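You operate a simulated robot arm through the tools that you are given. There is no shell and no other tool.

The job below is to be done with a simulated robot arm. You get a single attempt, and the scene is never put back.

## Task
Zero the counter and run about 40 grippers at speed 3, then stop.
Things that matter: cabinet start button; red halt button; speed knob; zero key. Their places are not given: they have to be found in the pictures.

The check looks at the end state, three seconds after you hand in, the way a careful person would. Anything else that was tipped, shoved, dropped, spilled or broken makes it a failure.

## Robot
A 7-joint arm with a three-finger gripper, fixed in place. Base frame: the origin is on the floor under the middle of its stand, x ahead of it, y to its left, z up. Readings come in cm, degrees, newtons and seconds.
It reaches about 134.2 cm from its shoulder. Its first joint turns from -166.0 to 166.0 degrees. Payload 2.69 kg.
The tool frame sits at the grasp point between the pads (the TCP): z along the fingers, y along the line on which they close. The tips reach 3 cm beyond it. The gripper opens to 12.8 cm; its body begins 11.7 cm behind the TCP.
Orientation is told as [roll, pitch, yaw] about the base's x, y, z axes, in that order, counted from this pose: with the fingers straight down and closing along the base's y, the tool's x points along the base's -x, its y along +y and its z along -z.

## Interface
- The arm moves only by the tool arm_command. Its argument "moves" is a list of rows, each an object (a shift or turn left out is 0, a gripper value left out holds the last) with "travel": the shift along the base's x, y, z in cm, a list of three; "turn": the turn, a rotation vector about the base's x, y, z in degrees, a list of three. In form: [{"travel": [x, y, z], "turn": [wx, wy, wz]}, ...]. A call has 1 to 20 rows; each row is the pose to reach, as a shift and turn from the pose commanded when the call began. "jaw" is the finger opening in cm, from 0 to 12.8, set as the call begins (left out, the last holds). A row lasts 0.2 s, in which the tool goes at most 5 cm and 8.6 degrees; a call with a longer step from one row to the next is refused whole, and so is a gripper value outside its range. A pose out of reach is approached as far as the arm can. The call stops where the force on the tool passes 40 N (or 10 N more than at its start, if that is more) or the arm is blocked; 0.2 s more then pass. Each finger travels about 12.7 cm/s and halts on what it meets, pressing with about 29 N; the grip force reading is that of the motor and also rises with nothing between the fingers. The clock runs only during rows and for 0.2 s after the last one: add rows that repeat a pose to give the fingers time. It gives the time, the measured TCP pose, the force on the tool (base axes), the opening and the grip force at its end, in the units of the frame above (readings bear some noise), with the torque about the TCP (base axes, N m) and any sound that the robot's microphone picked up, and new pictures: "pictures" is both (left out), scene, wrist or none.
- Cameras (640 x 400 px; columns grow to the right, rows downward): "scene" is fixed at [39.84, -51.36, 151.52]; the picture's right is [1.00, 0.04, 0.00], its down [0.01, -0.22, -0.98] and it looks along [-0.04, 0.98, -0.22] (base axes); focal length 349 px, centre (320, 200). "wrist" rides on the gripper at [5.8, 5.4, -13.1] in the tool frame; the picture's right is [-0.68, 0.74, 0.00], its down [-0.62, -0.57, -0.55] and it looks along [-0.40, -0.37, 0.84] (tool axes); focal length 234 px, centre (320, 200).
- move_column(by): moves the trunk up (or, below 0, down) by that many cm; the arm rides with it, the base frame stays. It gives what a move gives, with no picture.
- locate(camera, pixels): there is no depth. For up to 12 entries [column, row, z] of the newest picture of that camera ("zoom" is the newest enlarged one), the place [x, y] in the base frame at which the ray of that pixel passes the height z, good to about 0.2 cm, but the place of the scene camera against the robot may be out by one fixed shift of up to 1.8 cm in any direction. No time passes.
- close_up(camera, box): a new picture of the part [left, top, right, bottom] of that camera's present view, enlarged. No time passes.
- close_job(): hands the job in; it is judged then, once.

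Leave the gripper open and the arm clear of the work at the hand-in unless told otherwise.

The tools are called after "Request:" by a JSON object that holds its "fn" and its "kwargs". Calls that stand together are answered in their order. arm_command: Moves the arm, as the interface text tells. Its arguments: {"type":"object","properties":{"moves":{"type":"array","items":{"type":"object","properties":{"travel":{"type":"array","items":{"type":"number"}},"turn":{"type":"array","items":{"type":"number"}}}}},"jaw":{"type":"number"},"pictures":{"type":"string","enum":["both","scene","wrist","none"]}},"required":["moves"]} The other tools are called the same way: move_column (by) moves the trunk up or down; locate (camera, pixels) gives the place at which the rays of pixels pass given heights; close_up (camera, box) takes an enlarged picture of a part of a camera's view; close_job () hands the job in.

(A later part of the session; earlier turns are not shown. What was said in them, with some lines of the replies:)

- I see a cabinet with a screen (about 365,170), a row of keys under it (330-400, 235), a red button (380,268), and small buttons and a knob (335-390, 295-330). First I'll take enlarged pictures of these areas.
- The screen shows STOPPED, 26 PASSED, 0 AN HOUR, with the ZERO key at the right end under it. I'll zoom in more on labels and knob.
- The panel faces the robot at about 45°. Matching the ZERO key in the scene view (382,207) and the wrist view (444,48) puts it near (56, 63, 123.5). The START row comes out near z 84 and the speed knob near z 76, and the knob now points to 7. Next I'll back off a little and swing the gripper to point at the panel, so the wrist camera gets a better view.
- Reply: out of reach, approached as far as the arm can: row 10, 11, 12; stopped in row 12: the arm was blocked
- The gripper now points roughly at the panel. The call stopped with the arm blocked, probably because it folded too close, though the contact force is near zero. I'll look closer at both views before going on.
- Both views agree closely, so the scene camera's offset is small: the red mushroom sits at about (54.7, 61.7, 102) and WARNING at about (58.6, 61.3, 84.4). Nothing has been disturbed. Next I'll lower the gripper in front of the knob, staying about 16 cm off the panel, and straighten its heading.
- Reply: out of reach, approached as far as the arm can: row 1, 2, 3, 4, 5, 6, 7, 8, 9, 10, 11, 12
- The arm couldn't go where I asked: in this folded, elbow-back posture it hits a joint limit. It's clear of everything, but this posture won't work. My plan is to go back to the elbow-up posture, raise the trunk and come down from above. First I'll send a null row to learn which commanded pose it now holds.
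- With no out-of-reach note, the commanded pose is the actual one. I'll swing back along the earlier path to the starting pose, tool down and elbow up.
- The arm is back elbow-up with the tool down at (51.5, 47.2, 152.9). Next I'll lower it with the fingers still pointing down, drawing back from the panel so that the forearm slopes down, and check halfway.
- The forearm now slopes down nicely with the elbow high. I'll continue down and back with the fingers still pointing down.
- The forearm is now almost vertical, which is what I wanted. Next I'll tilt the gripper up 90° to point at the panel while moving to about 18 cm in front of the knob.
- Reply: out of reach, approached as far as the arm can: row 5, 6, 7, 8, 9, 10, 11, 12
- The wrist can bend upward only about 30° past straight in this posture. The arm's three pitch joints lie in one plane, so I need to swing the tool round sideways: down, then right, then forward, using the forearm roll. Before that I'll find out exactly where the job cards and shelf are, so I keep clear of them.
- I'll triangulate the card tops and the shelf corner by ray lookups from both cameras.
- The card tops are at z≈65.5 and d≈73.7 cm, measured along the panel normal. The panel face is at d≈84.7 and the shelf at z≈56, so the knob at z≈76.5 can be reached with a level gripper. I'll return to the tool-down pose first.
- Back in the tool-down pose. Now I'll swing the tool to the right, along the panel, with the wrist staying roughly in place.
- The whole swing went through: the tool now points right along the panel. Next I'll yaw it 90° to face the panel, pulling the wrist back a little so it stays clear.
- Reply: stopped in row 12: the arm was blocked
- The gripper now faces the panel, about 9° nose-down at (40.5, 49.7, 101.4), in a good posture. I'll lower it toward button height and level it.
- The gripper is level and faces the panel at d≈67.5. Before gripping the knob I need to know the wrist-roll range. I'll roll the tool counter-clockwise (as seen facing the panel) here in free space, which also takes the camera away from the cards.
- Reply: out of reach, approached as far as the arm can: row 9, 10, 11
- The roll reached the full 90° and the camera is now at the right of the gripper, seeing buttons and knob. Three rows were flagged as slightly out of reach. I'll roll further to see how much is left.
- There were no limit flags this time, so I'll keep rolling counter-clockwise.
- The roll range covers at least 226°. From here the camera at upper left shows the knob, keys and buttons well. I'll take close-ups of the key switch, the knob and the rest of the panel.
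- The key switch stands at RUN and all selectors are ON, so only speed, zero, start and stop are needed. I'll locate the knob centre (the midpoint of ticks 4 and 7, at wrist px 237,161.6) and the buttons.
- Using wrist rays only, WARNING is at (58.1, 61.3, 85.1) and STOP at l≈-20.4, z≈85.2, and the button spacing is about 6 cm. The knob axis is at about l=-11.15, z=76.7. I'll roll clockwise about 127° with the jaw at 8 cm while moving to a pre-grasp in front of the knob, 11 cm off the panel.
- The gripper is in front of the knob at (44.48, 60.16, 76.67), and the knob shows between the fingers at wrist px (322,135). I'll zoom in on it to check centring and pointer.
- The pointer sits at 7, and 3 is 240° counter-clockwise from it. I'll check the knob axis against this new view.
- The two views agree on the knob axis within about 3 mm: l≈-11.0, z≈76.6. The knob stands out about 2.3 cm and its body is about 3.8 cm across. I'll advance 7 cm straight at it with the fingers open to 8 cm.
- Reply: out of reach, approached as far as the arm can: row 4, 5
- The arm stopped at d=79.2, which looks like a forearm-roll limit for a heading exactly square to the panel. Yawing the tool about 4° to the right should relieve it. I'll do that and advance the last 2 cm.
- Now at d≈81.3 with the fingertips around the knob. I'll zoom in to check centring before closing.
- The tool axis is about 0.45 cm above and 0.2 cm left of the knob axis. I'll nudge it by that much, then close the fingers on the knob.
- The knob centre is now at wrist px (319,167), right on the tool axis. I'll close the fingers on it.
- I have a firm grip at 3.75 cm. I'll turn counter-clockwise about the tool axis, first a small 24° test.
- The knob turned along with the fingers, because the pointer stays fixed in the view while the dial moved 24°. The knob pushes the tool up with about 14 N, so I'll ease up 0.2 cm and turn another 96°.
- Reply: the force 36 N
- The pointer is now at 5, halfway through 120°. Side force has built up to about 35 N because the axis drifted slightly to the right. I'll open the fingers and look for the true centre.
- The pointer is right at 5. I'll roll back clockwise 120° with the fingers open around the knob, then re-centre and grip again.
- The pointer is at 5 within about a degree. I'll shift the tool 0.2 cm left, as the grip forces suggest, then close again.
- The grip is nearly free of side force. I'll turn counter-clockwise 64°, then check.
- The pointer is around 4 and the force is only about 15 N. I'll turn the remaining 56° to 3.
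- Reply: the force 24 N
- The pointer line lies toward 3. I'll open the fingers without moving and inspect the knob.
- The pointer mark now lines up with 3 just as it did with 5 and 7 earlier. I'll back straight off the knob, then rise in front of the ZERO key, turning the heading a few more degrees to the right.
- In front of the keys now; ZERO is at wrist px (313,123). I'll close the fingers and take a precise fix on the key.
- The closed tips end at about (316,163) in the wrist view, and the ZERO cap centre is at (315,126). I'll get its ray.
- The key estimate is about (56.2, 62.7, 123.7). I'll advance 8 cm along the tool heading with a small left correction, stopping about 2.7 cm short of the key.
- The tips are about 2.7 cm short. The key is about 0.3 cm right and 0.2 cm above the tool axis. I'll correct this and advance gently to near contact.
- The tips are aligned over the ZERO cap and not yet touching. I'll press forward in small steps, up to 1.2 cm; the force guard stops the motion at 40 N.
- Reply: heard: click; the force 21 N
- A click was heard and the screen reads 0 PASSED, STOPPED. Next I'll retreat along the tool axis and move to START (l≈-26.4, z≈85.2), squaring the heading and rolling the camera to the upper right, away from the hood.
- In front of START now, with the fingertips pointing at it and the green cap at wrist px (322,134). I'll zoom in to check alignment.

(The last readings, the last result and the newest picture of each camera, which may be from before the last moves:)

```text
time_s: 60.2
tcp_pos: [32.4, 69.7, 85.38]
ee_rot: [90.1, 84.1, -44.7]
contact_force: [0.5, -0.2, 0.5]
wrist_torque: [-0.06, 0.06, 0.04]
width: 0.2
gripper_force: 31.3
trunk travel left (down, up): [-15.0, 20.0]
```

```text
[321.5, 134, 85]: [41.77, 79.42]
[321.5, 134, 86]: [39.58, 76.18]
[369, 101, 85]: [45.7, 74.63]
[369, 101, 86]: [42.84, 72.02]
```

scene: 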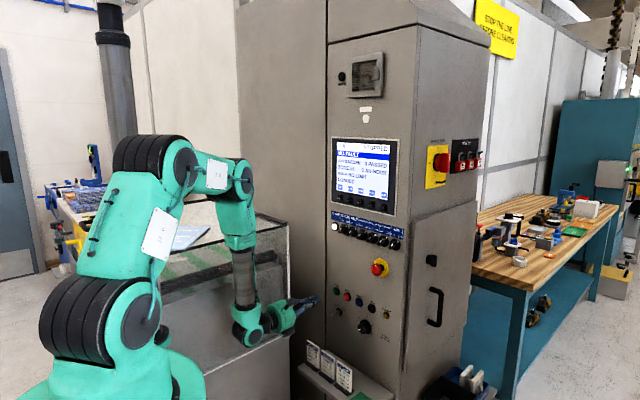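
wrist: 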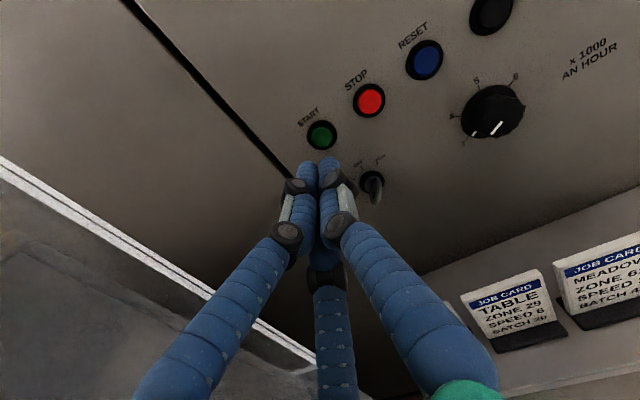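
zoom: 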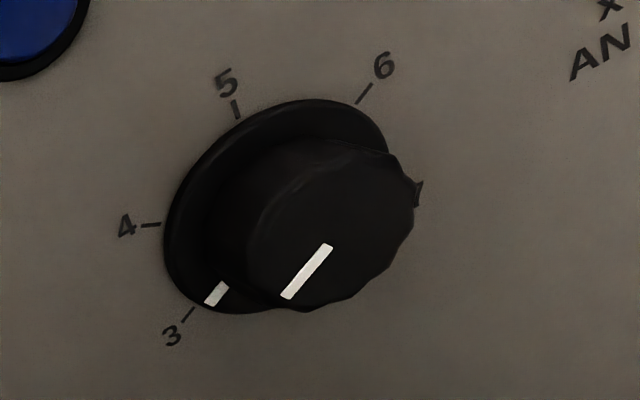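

The knob pointer is clearly on 3. START is about 0.1 cm right and 0.2 cm below the tool axis. I'll correct and advance to just short of contact.

Request:
{"fn": "arm_command", "kwargs": {"moves": [{"travel": [1.5, 1.3, -0.2]}, {"travel": [3.0, 2.8, -0.2]}, {"travel": [4.5, 4.3, -0.2]}, {"travel": [5.7, 5.5, -0.2]}], "pictures": "wrist"}}

Request:
{"fn": "close_up", "kwargs": {"camera": "wrist", "box": [270, 100, 410, 230]}}

Request:
{"fn": "close_up", "kwargs": {"camera": "scene", "box": [300, 270, 380, 330]}}

```text
time_s: 61.2
tcp_pos: [38.14, 75.31, 85.18]
ee_rot: [89.8, 84.0, -45.0]
contact_force: [0.1, -0.4, 0.1]
wrist_torque: [0.05, -0.01, -0.01]
width: 0.2
gripper_force: 31.5
trunk travel left (down, up): [-15.0, 20.0]
```

wrist: 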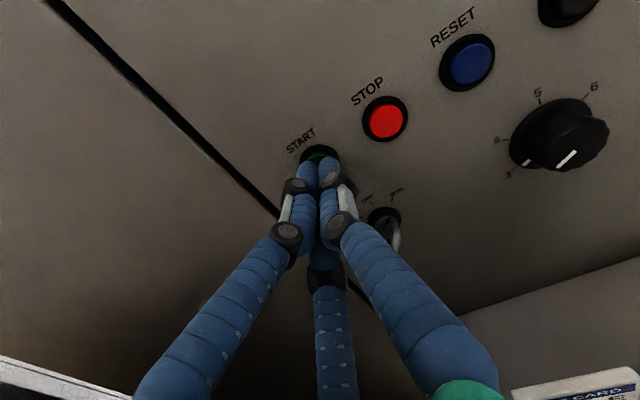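

```text
3.08 times, centred on (340, 165) of wrist
```

zoom: 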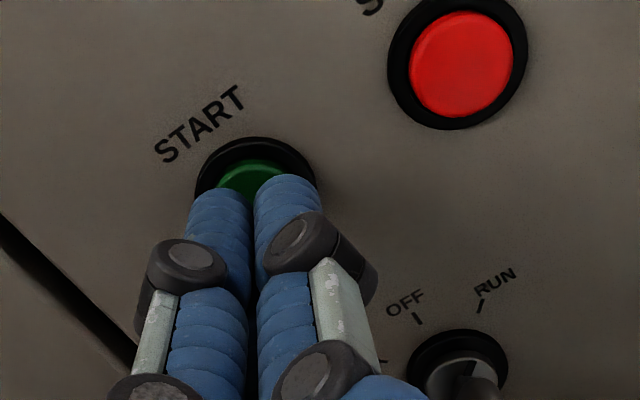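

```text
6.67 times, centred on (340, 300) of scene
```

zoom: 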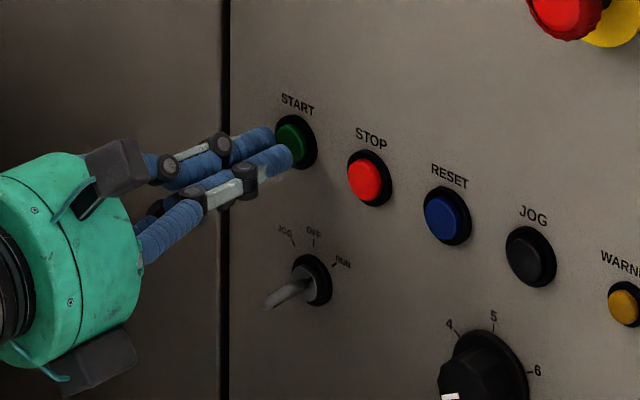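

The tips sit over the green START cap, about 0.7 cm short. I'll press 1.5 cm in small steps, then back off 3 cm in the same call.

Request:
{"fn": "arm_command", "kwargs": {"moves": [{"travel": [0.28, 0.28, 0]}, {"travel": [0.56, 0.56, 0]}, {"travel": [0.81, 0.81, 0]}, {"travel": [1.0, 1.0, 0]}, {"travel": [1.0, 1.0, 0]}, {"travel": [0, 0, 0]}, {"travel": [-2.1, -2.1, 0]}], "pictures": "both"}}

Request:
{"fn": "close_up", "kwargs": {"camera": "scene", "box": [325, 130, 405, 240]}}

```text
time_s: 62.8
tcp_pos: [36.05, 72.82, 85.04]
ee_rot: [89.5, 83.9, -45.1]
contact_force: [0.1, -0.1, -0.3]
wrist_torque: [-0.01, -0.03, -0.03]
width: 0.22
gripper_force: 31.4
trunk travel left (down, up): [-15.0, 20.0]
```

scene: 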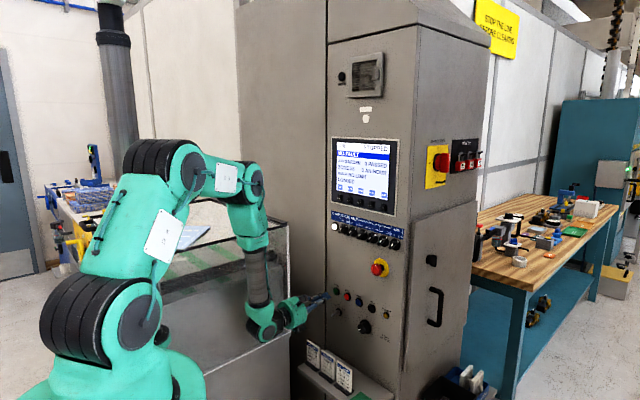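
wrist: 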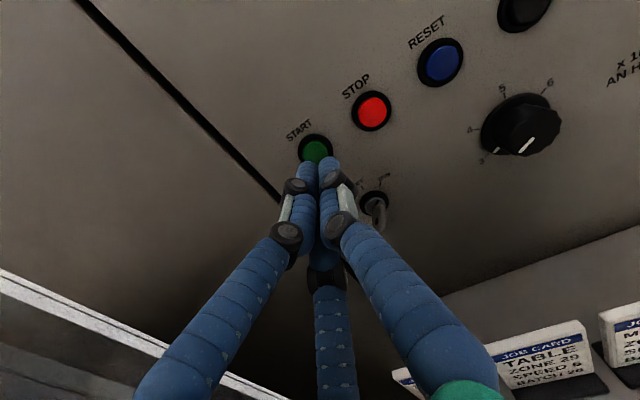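

```text
3.64 times, centred on (365, 185) of scene
```

zoom: 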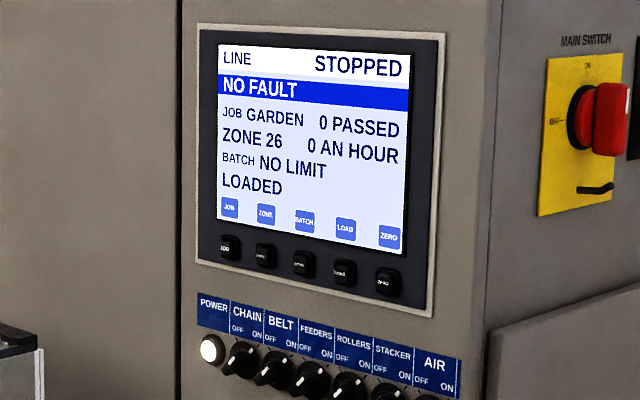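

There was no click and the line is still stopped, so that press was too shallow. I'll press again a bit deeper and read the force while still pressed.

Request:
{"fn": "arm_command", "kwargs": {"moves": [{"travel": [1.5, 1.5, 0.1]}, {"travel": [2.6, 2.6, 0.1]}, {"travel": [2.9, 2.9, 0.1]}, {"travel": [3.15, 3.15, 0.1]}, {"travel": [3.35, 3.35, 0.1]}], "pictures": "none"}}

```text
time_s: 64.0
tcp_pos: [39.37, 76.24, 85.02]
ee_rot: [89.4, 84.0, -45.5]
contact_force: [-2.2, -3.8, 1.8]
wrist_torque: [0.0, -0.05, 0.05]
width: 0.62
gripper_force: 31.6
trunk travel left (down, up): [-15.0, 20.0]
heard: click
```

Click — START has registered. I'll back off and shift 5.8 cm right to stand ready in front of STOP, and read the screen.

Request:
{"fn": "arm_command", "kwargs": {"moves": [{"travel": [-1.3, -1.3, 0]}, {"travel": [-2.5, -2.5, 0.05]}, {"travel": [-0.5, -4.5, 0.1]}, {"travel": [1.6, -6.6, 0.15]}], "pictures": "both"}}

Request:
{"fn": "close_up", "kwargs": {"camera": "scene", "box": [325, 130, 405, 240]}}

Request:
{"fn": "close_up", "kwargs": {"camera": "wrist", "box": [270, 90, 410, 220]}}

```text
time_s: 65.0
tcp_pos: [40.95, 69.68, 85.33]
ee_rot: [89.7, 83.9, -45.1]
contact_force: [-0.1, -0.1, 0.2]
wrist_torque: [-0.01, 0.0, -0.05]
width: 0.21
gripper_force: 31.6
trunk travel left (down, up): [-15.0, 20.0]
```

scene: 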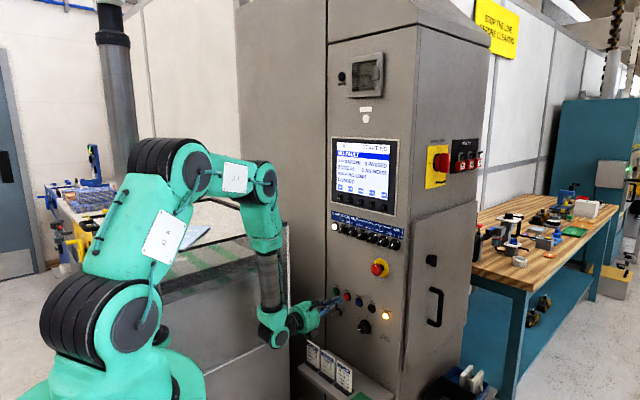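
wrist: 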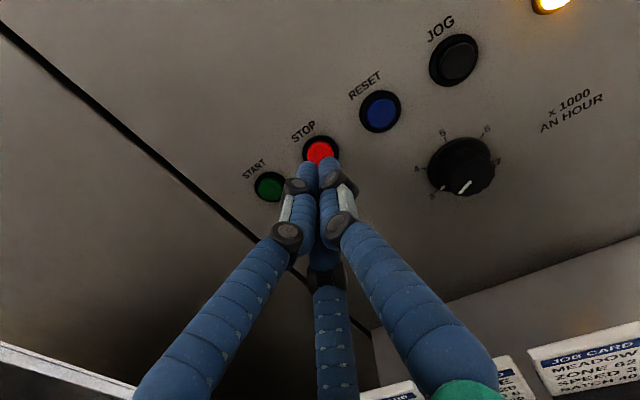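

```text
3.64 times, centred on (365, 185) of scene
```

zoom: 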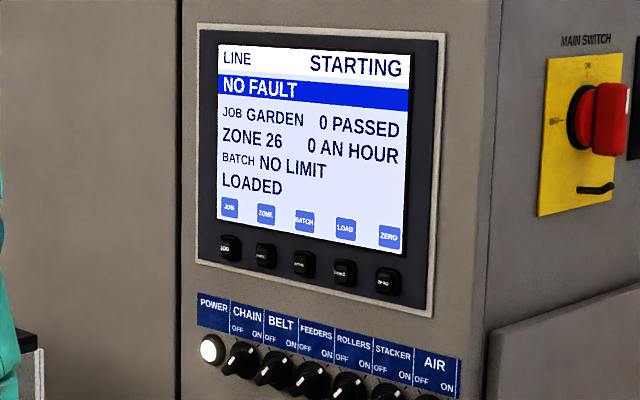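

```text
3.08 times, centred on (340, 155) of wrist
```

zoom: 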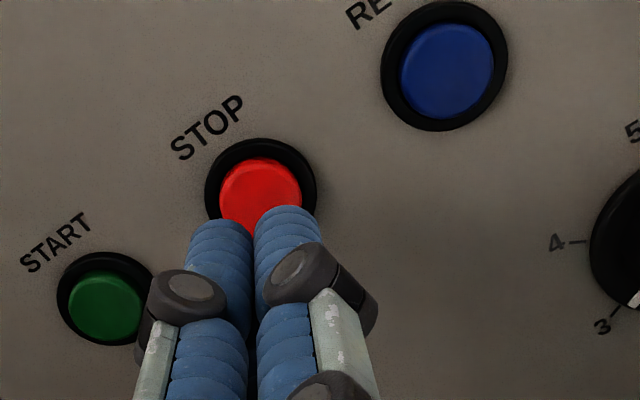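

The screen reads STARTING with the WARNING lamp lit. STOP is about 0.2 cm right and 0.15 cm above the tool axis. I'll fine-tune in front of STOP while waiting 2 s.

Request:
{"fn": "arm_command", "kwargs": {"moves": [{"travel": [0.17, -0.17, 0.15]}, {"travel": [0.17, -0.17, 0.15]}, {"travel": [0.17, -0.17, 0.15]}, {"travel": [0.17, -0.17, 0.15]}, {"travel": [0.17, -0.17, 0.15]}, {"travel": [0.17, -0.17, 0.15]}, {"travel": [0.17, -0.17, 0.15]}, {"travel": [0.17, -0.17, 0.15]}], "pictures": "both"}}

Request:
{"fn": "close_up", "kwargs": {"camera": "scene", "box": [325, 130, 405, 240]}}

Request:
{"fn": "close_up", "kwargs": {"camera": "wrist", "box": [270, 90, 410, 220]}}

```text
time_s: 66.8
tcp_pos: [41.01, 69.35, 85.34]
ee_rot: [89.6, 83.9, -45.1]
contact_force: [0.5, 0.1, -0.1]
wrist_torque: [-0.04, -0.05, 0.01]
width: 0.2
gripper_force: 31.3
trunk travel left (down, up): [-15.0, 20.0]
```

scene: 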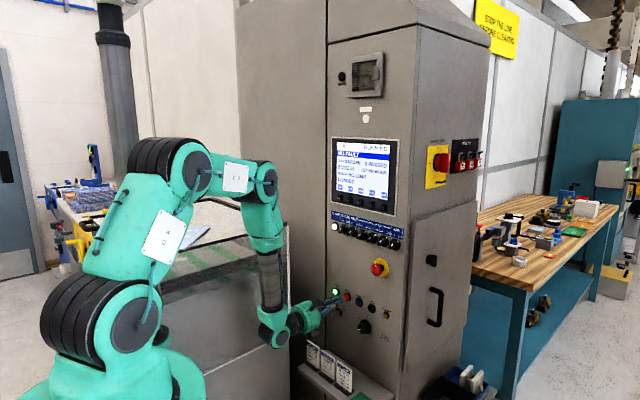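
wrist: 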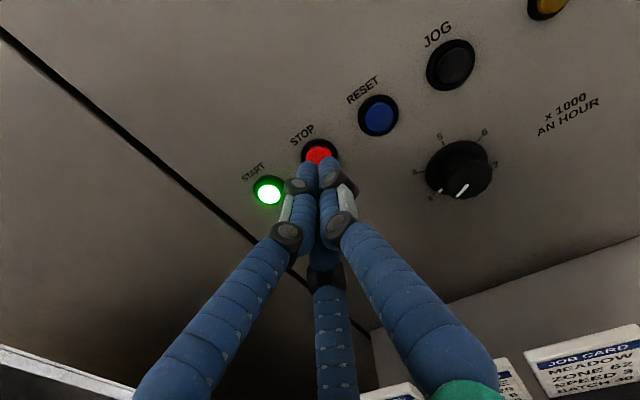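

```text
3.64 times, centred on (365, 185) of scene
```

zoom: 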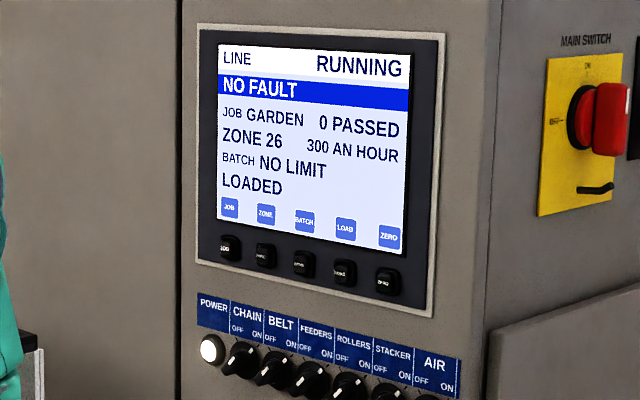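

```text
3.08 times, centred on (340, 155) of wrist
```

zoom: 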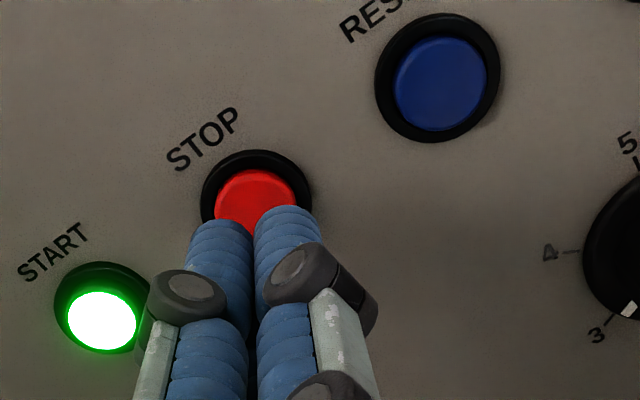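

RUNNING with START lit and the speed ramping up (300 an hour so far). I'll hold here in front of STOP and watch the counter.

Request:
{"fn": "arm_command", "kwargs": {"moves": [{}, {}, {}, {}, {}, {}, {}, {}, {}, {}], "pictures": "scene"}}

Request:
{"fn": "close_up", "kwargs": {"camera": "scene", "box": [325, 130, 405, 240]}}

```text
time_s: 69.0
tcp_pos: [40.99, 69.58, 85.24]
ee_rot: [89.4, 83.9, -45.2]
contact_force: [-1.1, 0.0, -0.1]
wrist_torque: [0.04, 0.02, -0.01]
width: 0.2
gripper_force: 31.7
trunk travel left (down, up): [-15.0, 20.0]
```

scene: 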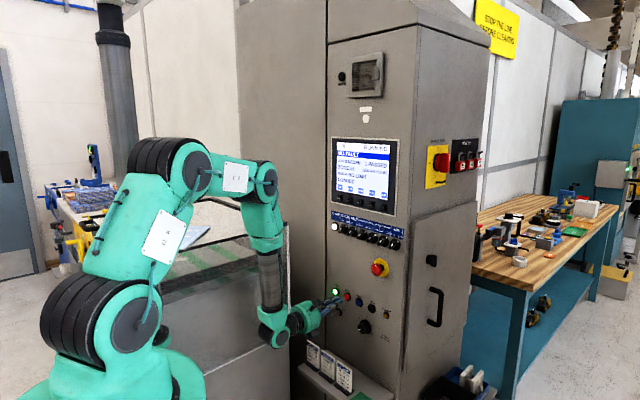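

```text
3.64 times, centred on (365, 185) of scene
```

zoom: 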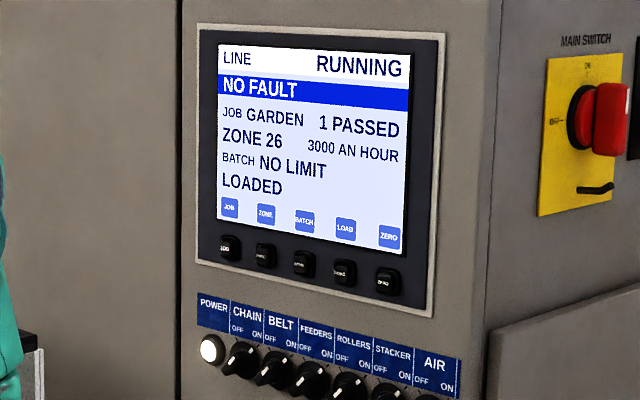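

3000 AN HOUR, so speed 3 is confirmed, with 1 passed at t=69.0. At 0.833 per second, 40 falls near t≈115. I'll keep holding and check the counter regularly.

Request:
{"fn": "arm_command", "kwargs": {"moves": [{}, {}, {}, {}, {}, {}, {}, {}, {}, {}, {}, {}, {}, {}, {}, {}, {}, {}, {}, {}], "pictures": "none"}}

Request:
{"fn": "arm_command", "kwargs": {"moves": [{}, {}, {}, {}, {}, {}, {}, {}, {}, {}, {}, {}, {}, {}, {}, {}, {}, {}, {}, {}], "pictures": "none"}}

Request:
{"fn": "arm_command", "kwargs": {"moves": [{}, {}, {}, {}, {}, {}, {}, {}, {}, {}, {}, {}, {}, {}, {}, {}, {}, {}, {}, {}], "pictures": "scene"}}

Request:
{"fn": "close_up", "kwargs": {"camera": "scene", "box": [325, 130, 405, 240]}}

```text
time_s: 73.2
tcp_pos: [40.98, 69.51, 85.19]
ee_rot: [89.5, 83.8, -45.3]
contact_force: [-0.3, -0.1, 0.0]
wrist_torque: [0.0, 0.05, 0.0]
width: 0.19
gripper_force: 31.1
trunk travel left (down, up): [-15.0, 20.0]
```

```text
time_s: 77.4
tcp_pos: [41.0, 69.51, 85.3]
ee_rot: [89.6, 83.9, -45.2]
contact_force: [0.6, -0.7, -0.6]
wrist_torque: [-0.02, 0.0, 0.01]
width: 0.21
gripper_force: 31.6
trunk travel left (down, up): [-15.0, 20.0]
```

```text
time_s: 81.6
tcp_pos: [40.92, 69.55, 85.26]
ee_rot: [89.5, 83.9, -45.1]
contact_force: [-0.9, -0.1, 0.3]
wrist_torque: [0.0, 0.0, 0.02]
width: 0.23
gripper_force: 31.4
trunk travel left (down, up): [-15.0, 20.0]
```

scene: 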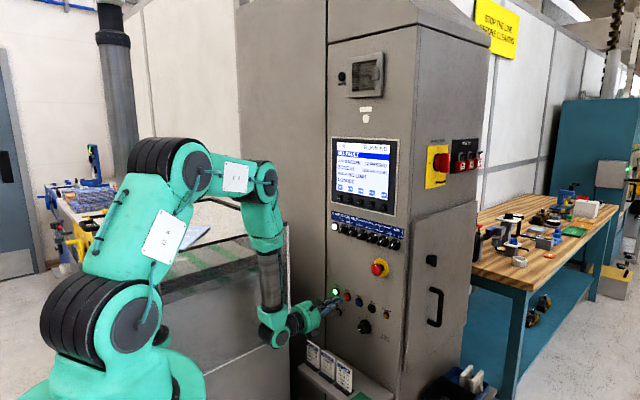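

```text
3.64 times, centred on (365, 185) of scene
```

zoom: 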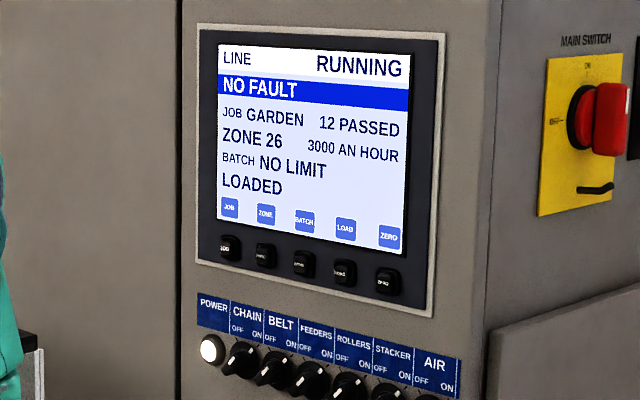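

12 passed at t=81.6, consistent with 40 at about t=115. I'll keep waiting.

Request:
{"fn": "arm_command", "kwargs": {"moves": [{}, {}, {}, {}, {}, {}, {}, {}, {}, {}, {}, {}, {}, {}, {}, {}, {}, {}, {}, {}], "pictures": "none"}}

Request:
{"fn": "arm_command", "kwargs": {"moves": [{}, {}, {}, {}, {}, {}, {}, {}, {}, {}, {}, {}, {}, {}, {}, {}, {}, {}, {}, {}], "pictures": "none"}}

Request:
{"fn": "arm_command", "kwargs": {"moves": [{}, {}, {}, {}, {}, {}, {}, {}, {}, {}, {}, {}, {}, {}, {}, {}, {}, {}, {}, {}], "pictures": "none"}}

Request:
{"fn": "arm_command", "kwargs": {"moves": [{}, {}, {}, {}, {}, {}, {}, {}, {}, {}, {}, {}, {}, {}, {}, {}, {}, {}, {}, {}], "pictures": "scene"}}

Request:
{"fn": "close_up", "kwargs": {"camera": "scene", "box": [325, 130, 405, 240]}}

```text
time_s: 85.8
tcp_pos: [41.0, 69.52, 85.27]
ee_rot: [89.5, 83.9, -45.2]
contact_force: [-0.1, -0.5, -0.7]
wrist_torque: [0.0, -0.01, -0.01]
width: 0.2
gripper_force: 31.7
trunk travel left (down, up): [-15.0, 20.0]
```

```text
time_s: 90.0
tcp_pos: [41.0, 69.42, 85.27]
ee_rot: [89.5, 83.8, -45.2]
contact_force: [-0.8, 0.4, -0.3]
wrist_torque: [0.0, 0.02, 0.0]
width: 0.22
gripper_force: 31.7
trunk travel left (down, up): [-15.0, 20.0]
```

```text
time_s: 94.2
tcp_pos: [40.85, 69.4, 85.35]
ee_rot: [89.5, 83.9, -45.2]
contact_force: [-0.1, 0.2, 0.7]
wrist_torque: [0.01, 0.0, 0.0]
width: 0.18
gripper_force: 31.4
trunk travel left (down, up): [-15.0, 20.0]
```

```text
time_s: 98.4
tcp_pos: [40.96, 69.5, 85.22]
ee_rot: [89.5, 83.9, -45.2]
contact_force: [0.0, 0.5, 0.6]
wrist_torque: [0.0, 0.0, 0.01]
width: 0.22
gripper_force: 32.0
trunk travel left (down, up): [-15.0, 20.0]
```

scene: 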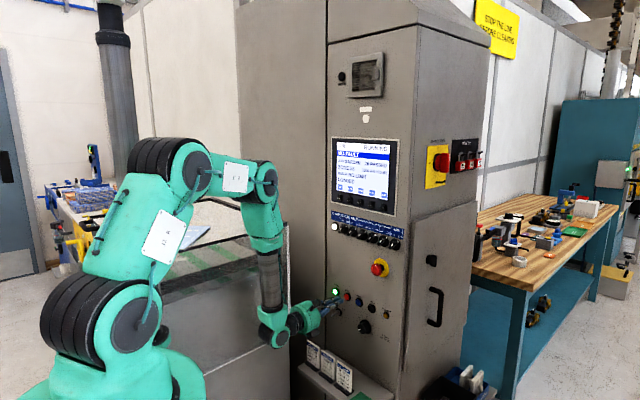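

```text
3.64 times, centred on (365, 185) of scene
```

zoom: 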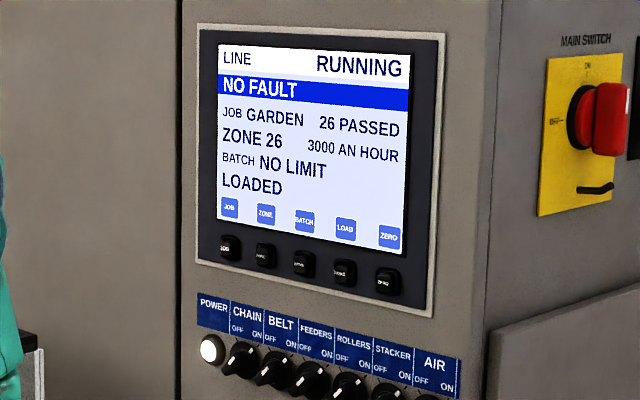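

26 passed at t=98.4, on schedule. I'll wait three more blocks to t≈111, then look at the counter and the STOP alignment before pressing.

Request:
{"fn": "arm_command", "kwargs": {"moves": [{}, {}, {}, {}, {}, {}, {}, {}, {}, {}, {}, {}, {}, {}, {}, {}, {}, {}, {}, {}], "pictures": "none"}}

Request:
{"fn": "arm_command", "kwargs": {"moves": [{}, {}, {}, {}, {}, {}, {}, {}, {}, {}, {}, {}, {}, {}, {}, {}, {}, {}, {}, {}], "pictures": "none"}}

Request:
{"fn": "arm_command", "kwargs": {"moves": [{}, {}, {}, {}, {}, {}, {}, {}, {}, {}, {}, {}, {}, {}, {}, {}, {}, {}, {}, {}], "pictures": "both"}}

Request:
{"fn": "close_up", "kwargs": {"camera": "scene", "box": [325, 130, 405, 240]}}

Request:
{"fn": "close_up", "kwargs": {"camera": "wrist", "box": [270, 90, 410, 220]}}

```text
time_s: 102.6
tcp_pos: [40.93, 69.53, 85.34]
ee_rot: [89.4, 83.9, -45.2]
contact_force: [0.7, 1.3, 0.1]
wrist_torque: [0.01, -0.02, 0.0]
width: 0.2
gripper_force: 31.1
trunk travel left (down, up): [-15.0, 20.0]
```

```text
time_s: 106.8
tcp_pos: [40.99, 69.41, 85.34]
ee_rot: [89.5, 84.0, -45.3]
contact_force: [-0.3, 0.5, -0.1]
wrist_torque: [-0.02, 0.02, 0.0]
width: 0.19
gripper_force: 31.1
trunk travel left (down, up): [-15.0, 20.0]
```

```text
time_s: 111.0
tcp_pos: [40.88, 69.55, 85.26]
ee_rot: [89.5, 83.8, -45.2]
contact_force: [-0.6, 0.6, 0.7]
wrist_torque: [-0.02, -0.01, 0.01]
width: 0.22
gripper_force: 31.6
trunk travel left (down, up): [-15.0, 20.0]
```

scene: 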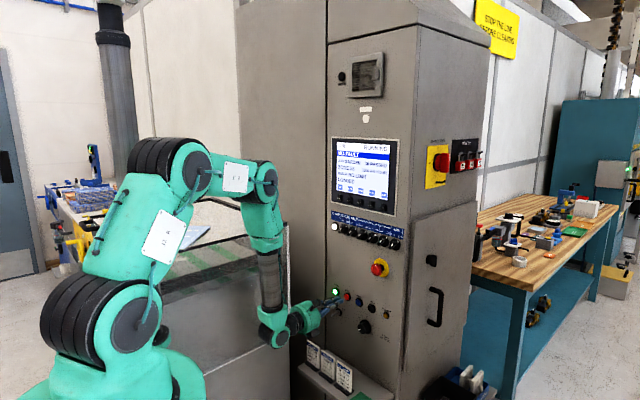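
wrist: 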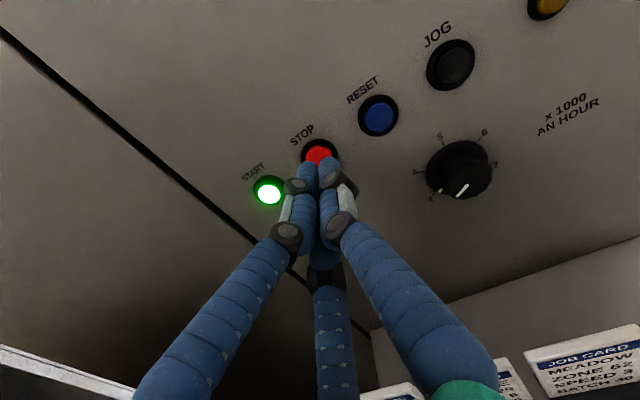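

```text
3.64 times, centred on (365, 185) of scene
```

zoom: 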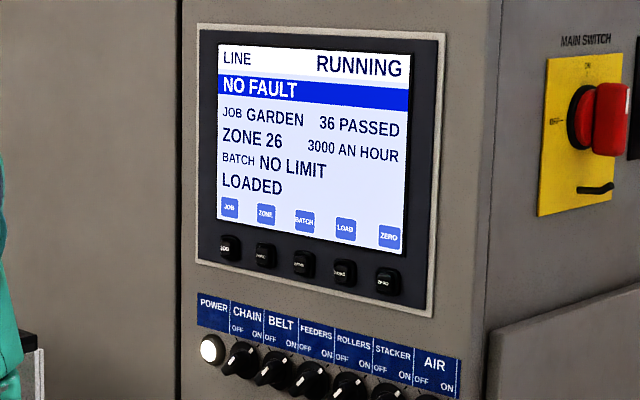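

```text
3.08 times, centred on (340, 155) of wrist
```

zoom: 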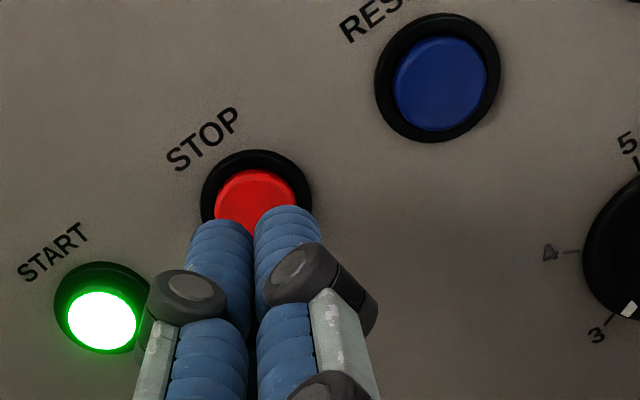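

36 passed at t=111.0, and the tips are well centred on STOP. I'll wait 2.8 s more and then press STOP in the same call, so the click comes at about 40.

Request:
{"fn": "arm_command", "kwargs": {"moves": [{}, {}, {}, {}, {}, {}, {}, {}, {}, {}, {}, {}, {}, {}, {"travel": [1.6, 1.6, 0]}, {"travel": [2.2, 2.2, 0]}, {"travel": [2.5, 2.5, 0]}, {"travel": [2.7, 2.7, 0]}, {"travel": [2.9, 2.9, 0]}], "pictures": "both"}}

Request:
{"fn": "close_up", "kwargs": {"camera": "scene", "box": [325, 130, 405, 240]}}

```text
time_s: 115.0
tcp_pos: [43.78, 72.21, 85.2]
ee_rot: [89.3, 84.0, -45.3]
contact_force: [-24.7, -19.1, 7.6]
wrist_torque: [0.15, -0.05, 0.12]
width: 0.61
gripper_force: 31.1
trunk travel left (down, up): [-15.0, 20.0]
heard: click
```

scene: 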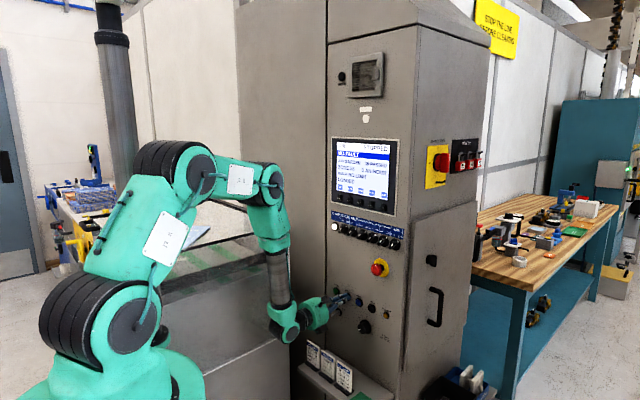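
wrist: 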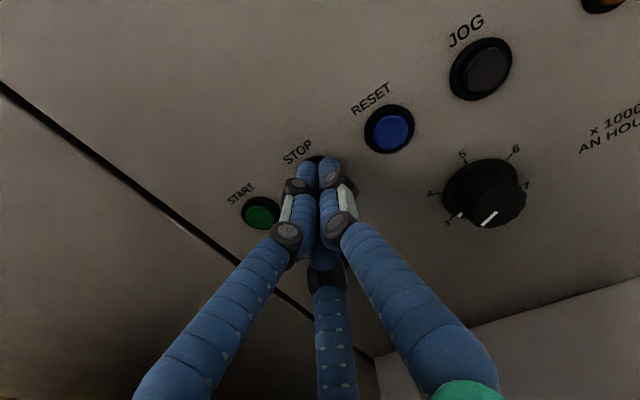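

```text
3.64 times, centred on (365, 185) of scene
```

zoom: 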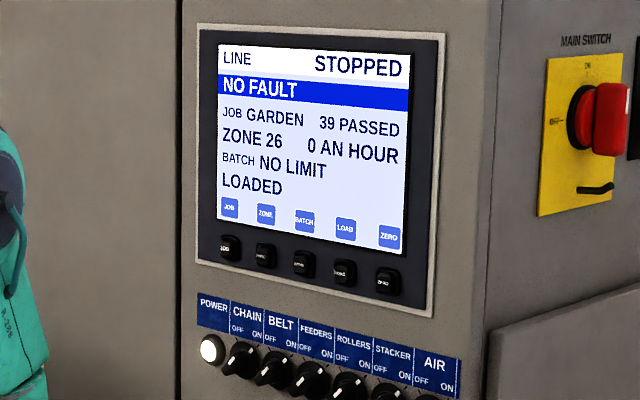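

STOP clicked: the screen shows STOPPED, 39 PASSED, 0 AN HOUR. I'll back straight off the panel, up and away, before opening the gripper.

Request:
{"fn": "arm_command", "kwargs": {"moves": [{"travel": [-1.5, -1.5, 0]}, {"travel": [-4.0, -4.0, 0]}, {"travel": [-6.5, -6.5, 0]}, {"travel": [-8.5, -9.5, 1]}, {"travel": [-8.0, -12.0, 3]}, {"travel": [-7.0, -14.5, 5]}, {"travel": [-6.0, -16.5, 7]}], "pictures": "both"}}

Request:
{"fn": "close_up", "kwargs": {"camera": "scene", "box": [325, 130, 405, 240]}}

```text
time_s: 116.6
tcp_pos: [38.19, 55.89, 92.28]
ee_rot: [89.6, 83.9, -45.0]
contact_force: [-0.2, 0.0, -1.4]
wrist_torque: [0.01, -0.02, -0.01]
width: 0.22
gripper_force: 31.1
trunk travel left (down, up): [-15.0, 20.0]
```

scene: 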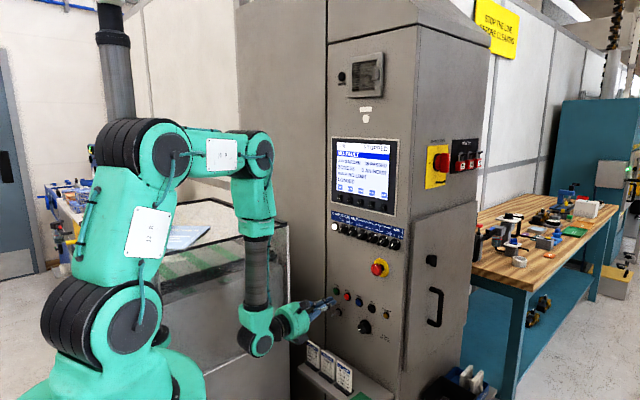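
wrist: 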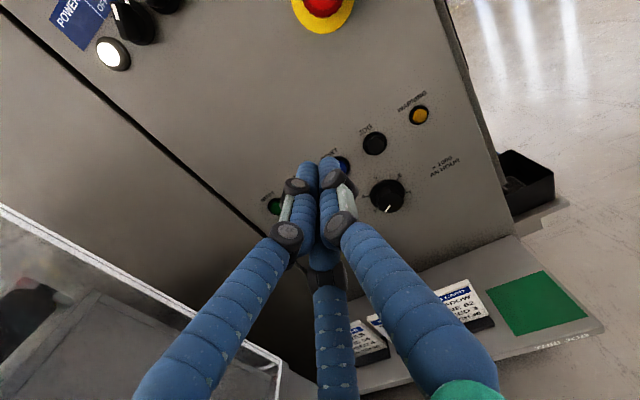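

```text
3.64 times, centred on (365, 185) of scene
```

zoom: 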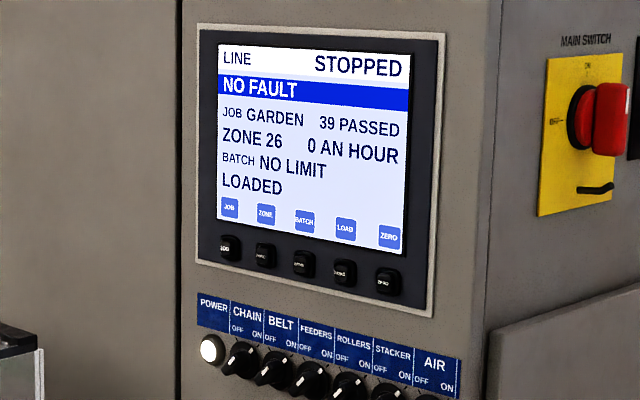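

The line is stopped at 39 and the cards are standing. I'll open the gripper here, 18 cm clear of the panel.

Request:
{"fn": "arm_command", "kwargs": {"jaw": 12.8, "moves": [{"travel": [-1.0, -1.0, 0.5]}, {"travel": [-2.0, -2.0, 1]}, {"travel": [-2.0, -2.0, 1]}, {"travel": [-2.0, -2.0, 1]}, {"travel": [-2.0, -2.0, 1]}], "pictures": "both"}}

Request:
{"fn": "close_up", "kwargs": {"camera": "scene", "box": [290, 270, 410, 400]}}

Request:
{"fn": "close_up", "kwargs": {"camera": "scene", "box": [325, 130, 405, 240]}}

```text
time_s: 117.8
tcp_pos: [36.07, 54.15, 93.32]
ee_rot: [89.4, 83.8, -45.2]
contact_force: [-0.5, 0.2, -0.8]
wrist_torque: [0.0, -0.02, 0.0]
width: 12.83
gripper_force: 0.1
trunk travel left (down, up): [-15.0, 20.0]
```

scene: 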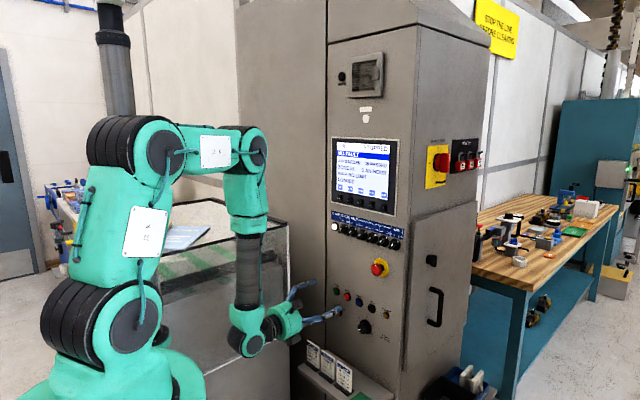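
wrist: 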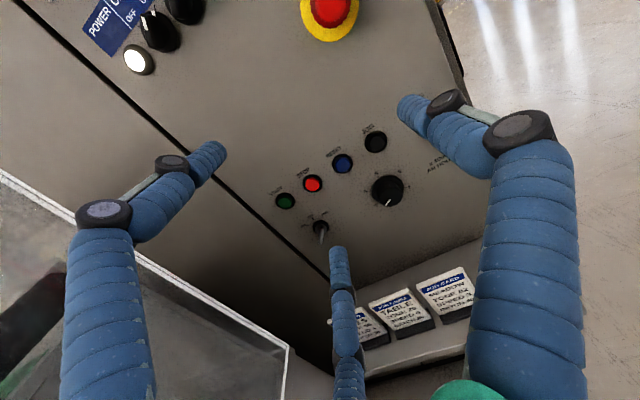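

```text
3.08 times, centred on (350, 335) of scene
```

zoom: 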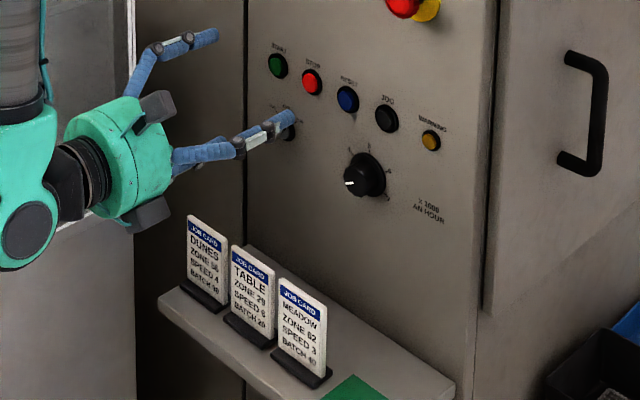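

```text
3.64 times, centred on (365, 185) of scene
```

zoom: 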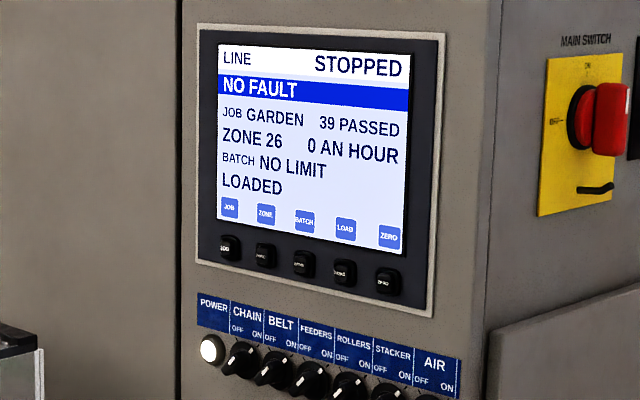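

The line is STOPPED with NO FAULT and 39 PASSED, after running at 3000 an hour with the knob on 3. The cards are upright, the key is at RUN, the emergency stop is untouched, and the gripper is open and clear of the panel. I'm handing in.

Request:
{"fn": "close_job", "kwargs": {}}

```text
The job is handed in.
```

I zeroed the counter, ran the line at speed 3, and stopped it with the red STOP button. The screen now reads STOPPED, 39 PASSED, NO FAULT, so the run is one gripper short of 40.

- **Zero:** the key clicked and the count went from 26 to 0.
- **Speed:** the knob is on 3, turned down from 7, and the screen held 3000 an hour during the run.
- **Start:** my first press of START was too light to register. The second clicked, and the line ran after its short warning.
- **Stop:** STOP clicked and the count settled at 39 with 0 an hour.

The emergency stop and the other controls were left alone, and the job cards are still standing. The gripper is open and about 20 cm from the panel. Early on the arm reported being blocked twice while I looked for a workable posture. The force readings were low both times and I saw nothing disturbed in the pictures.
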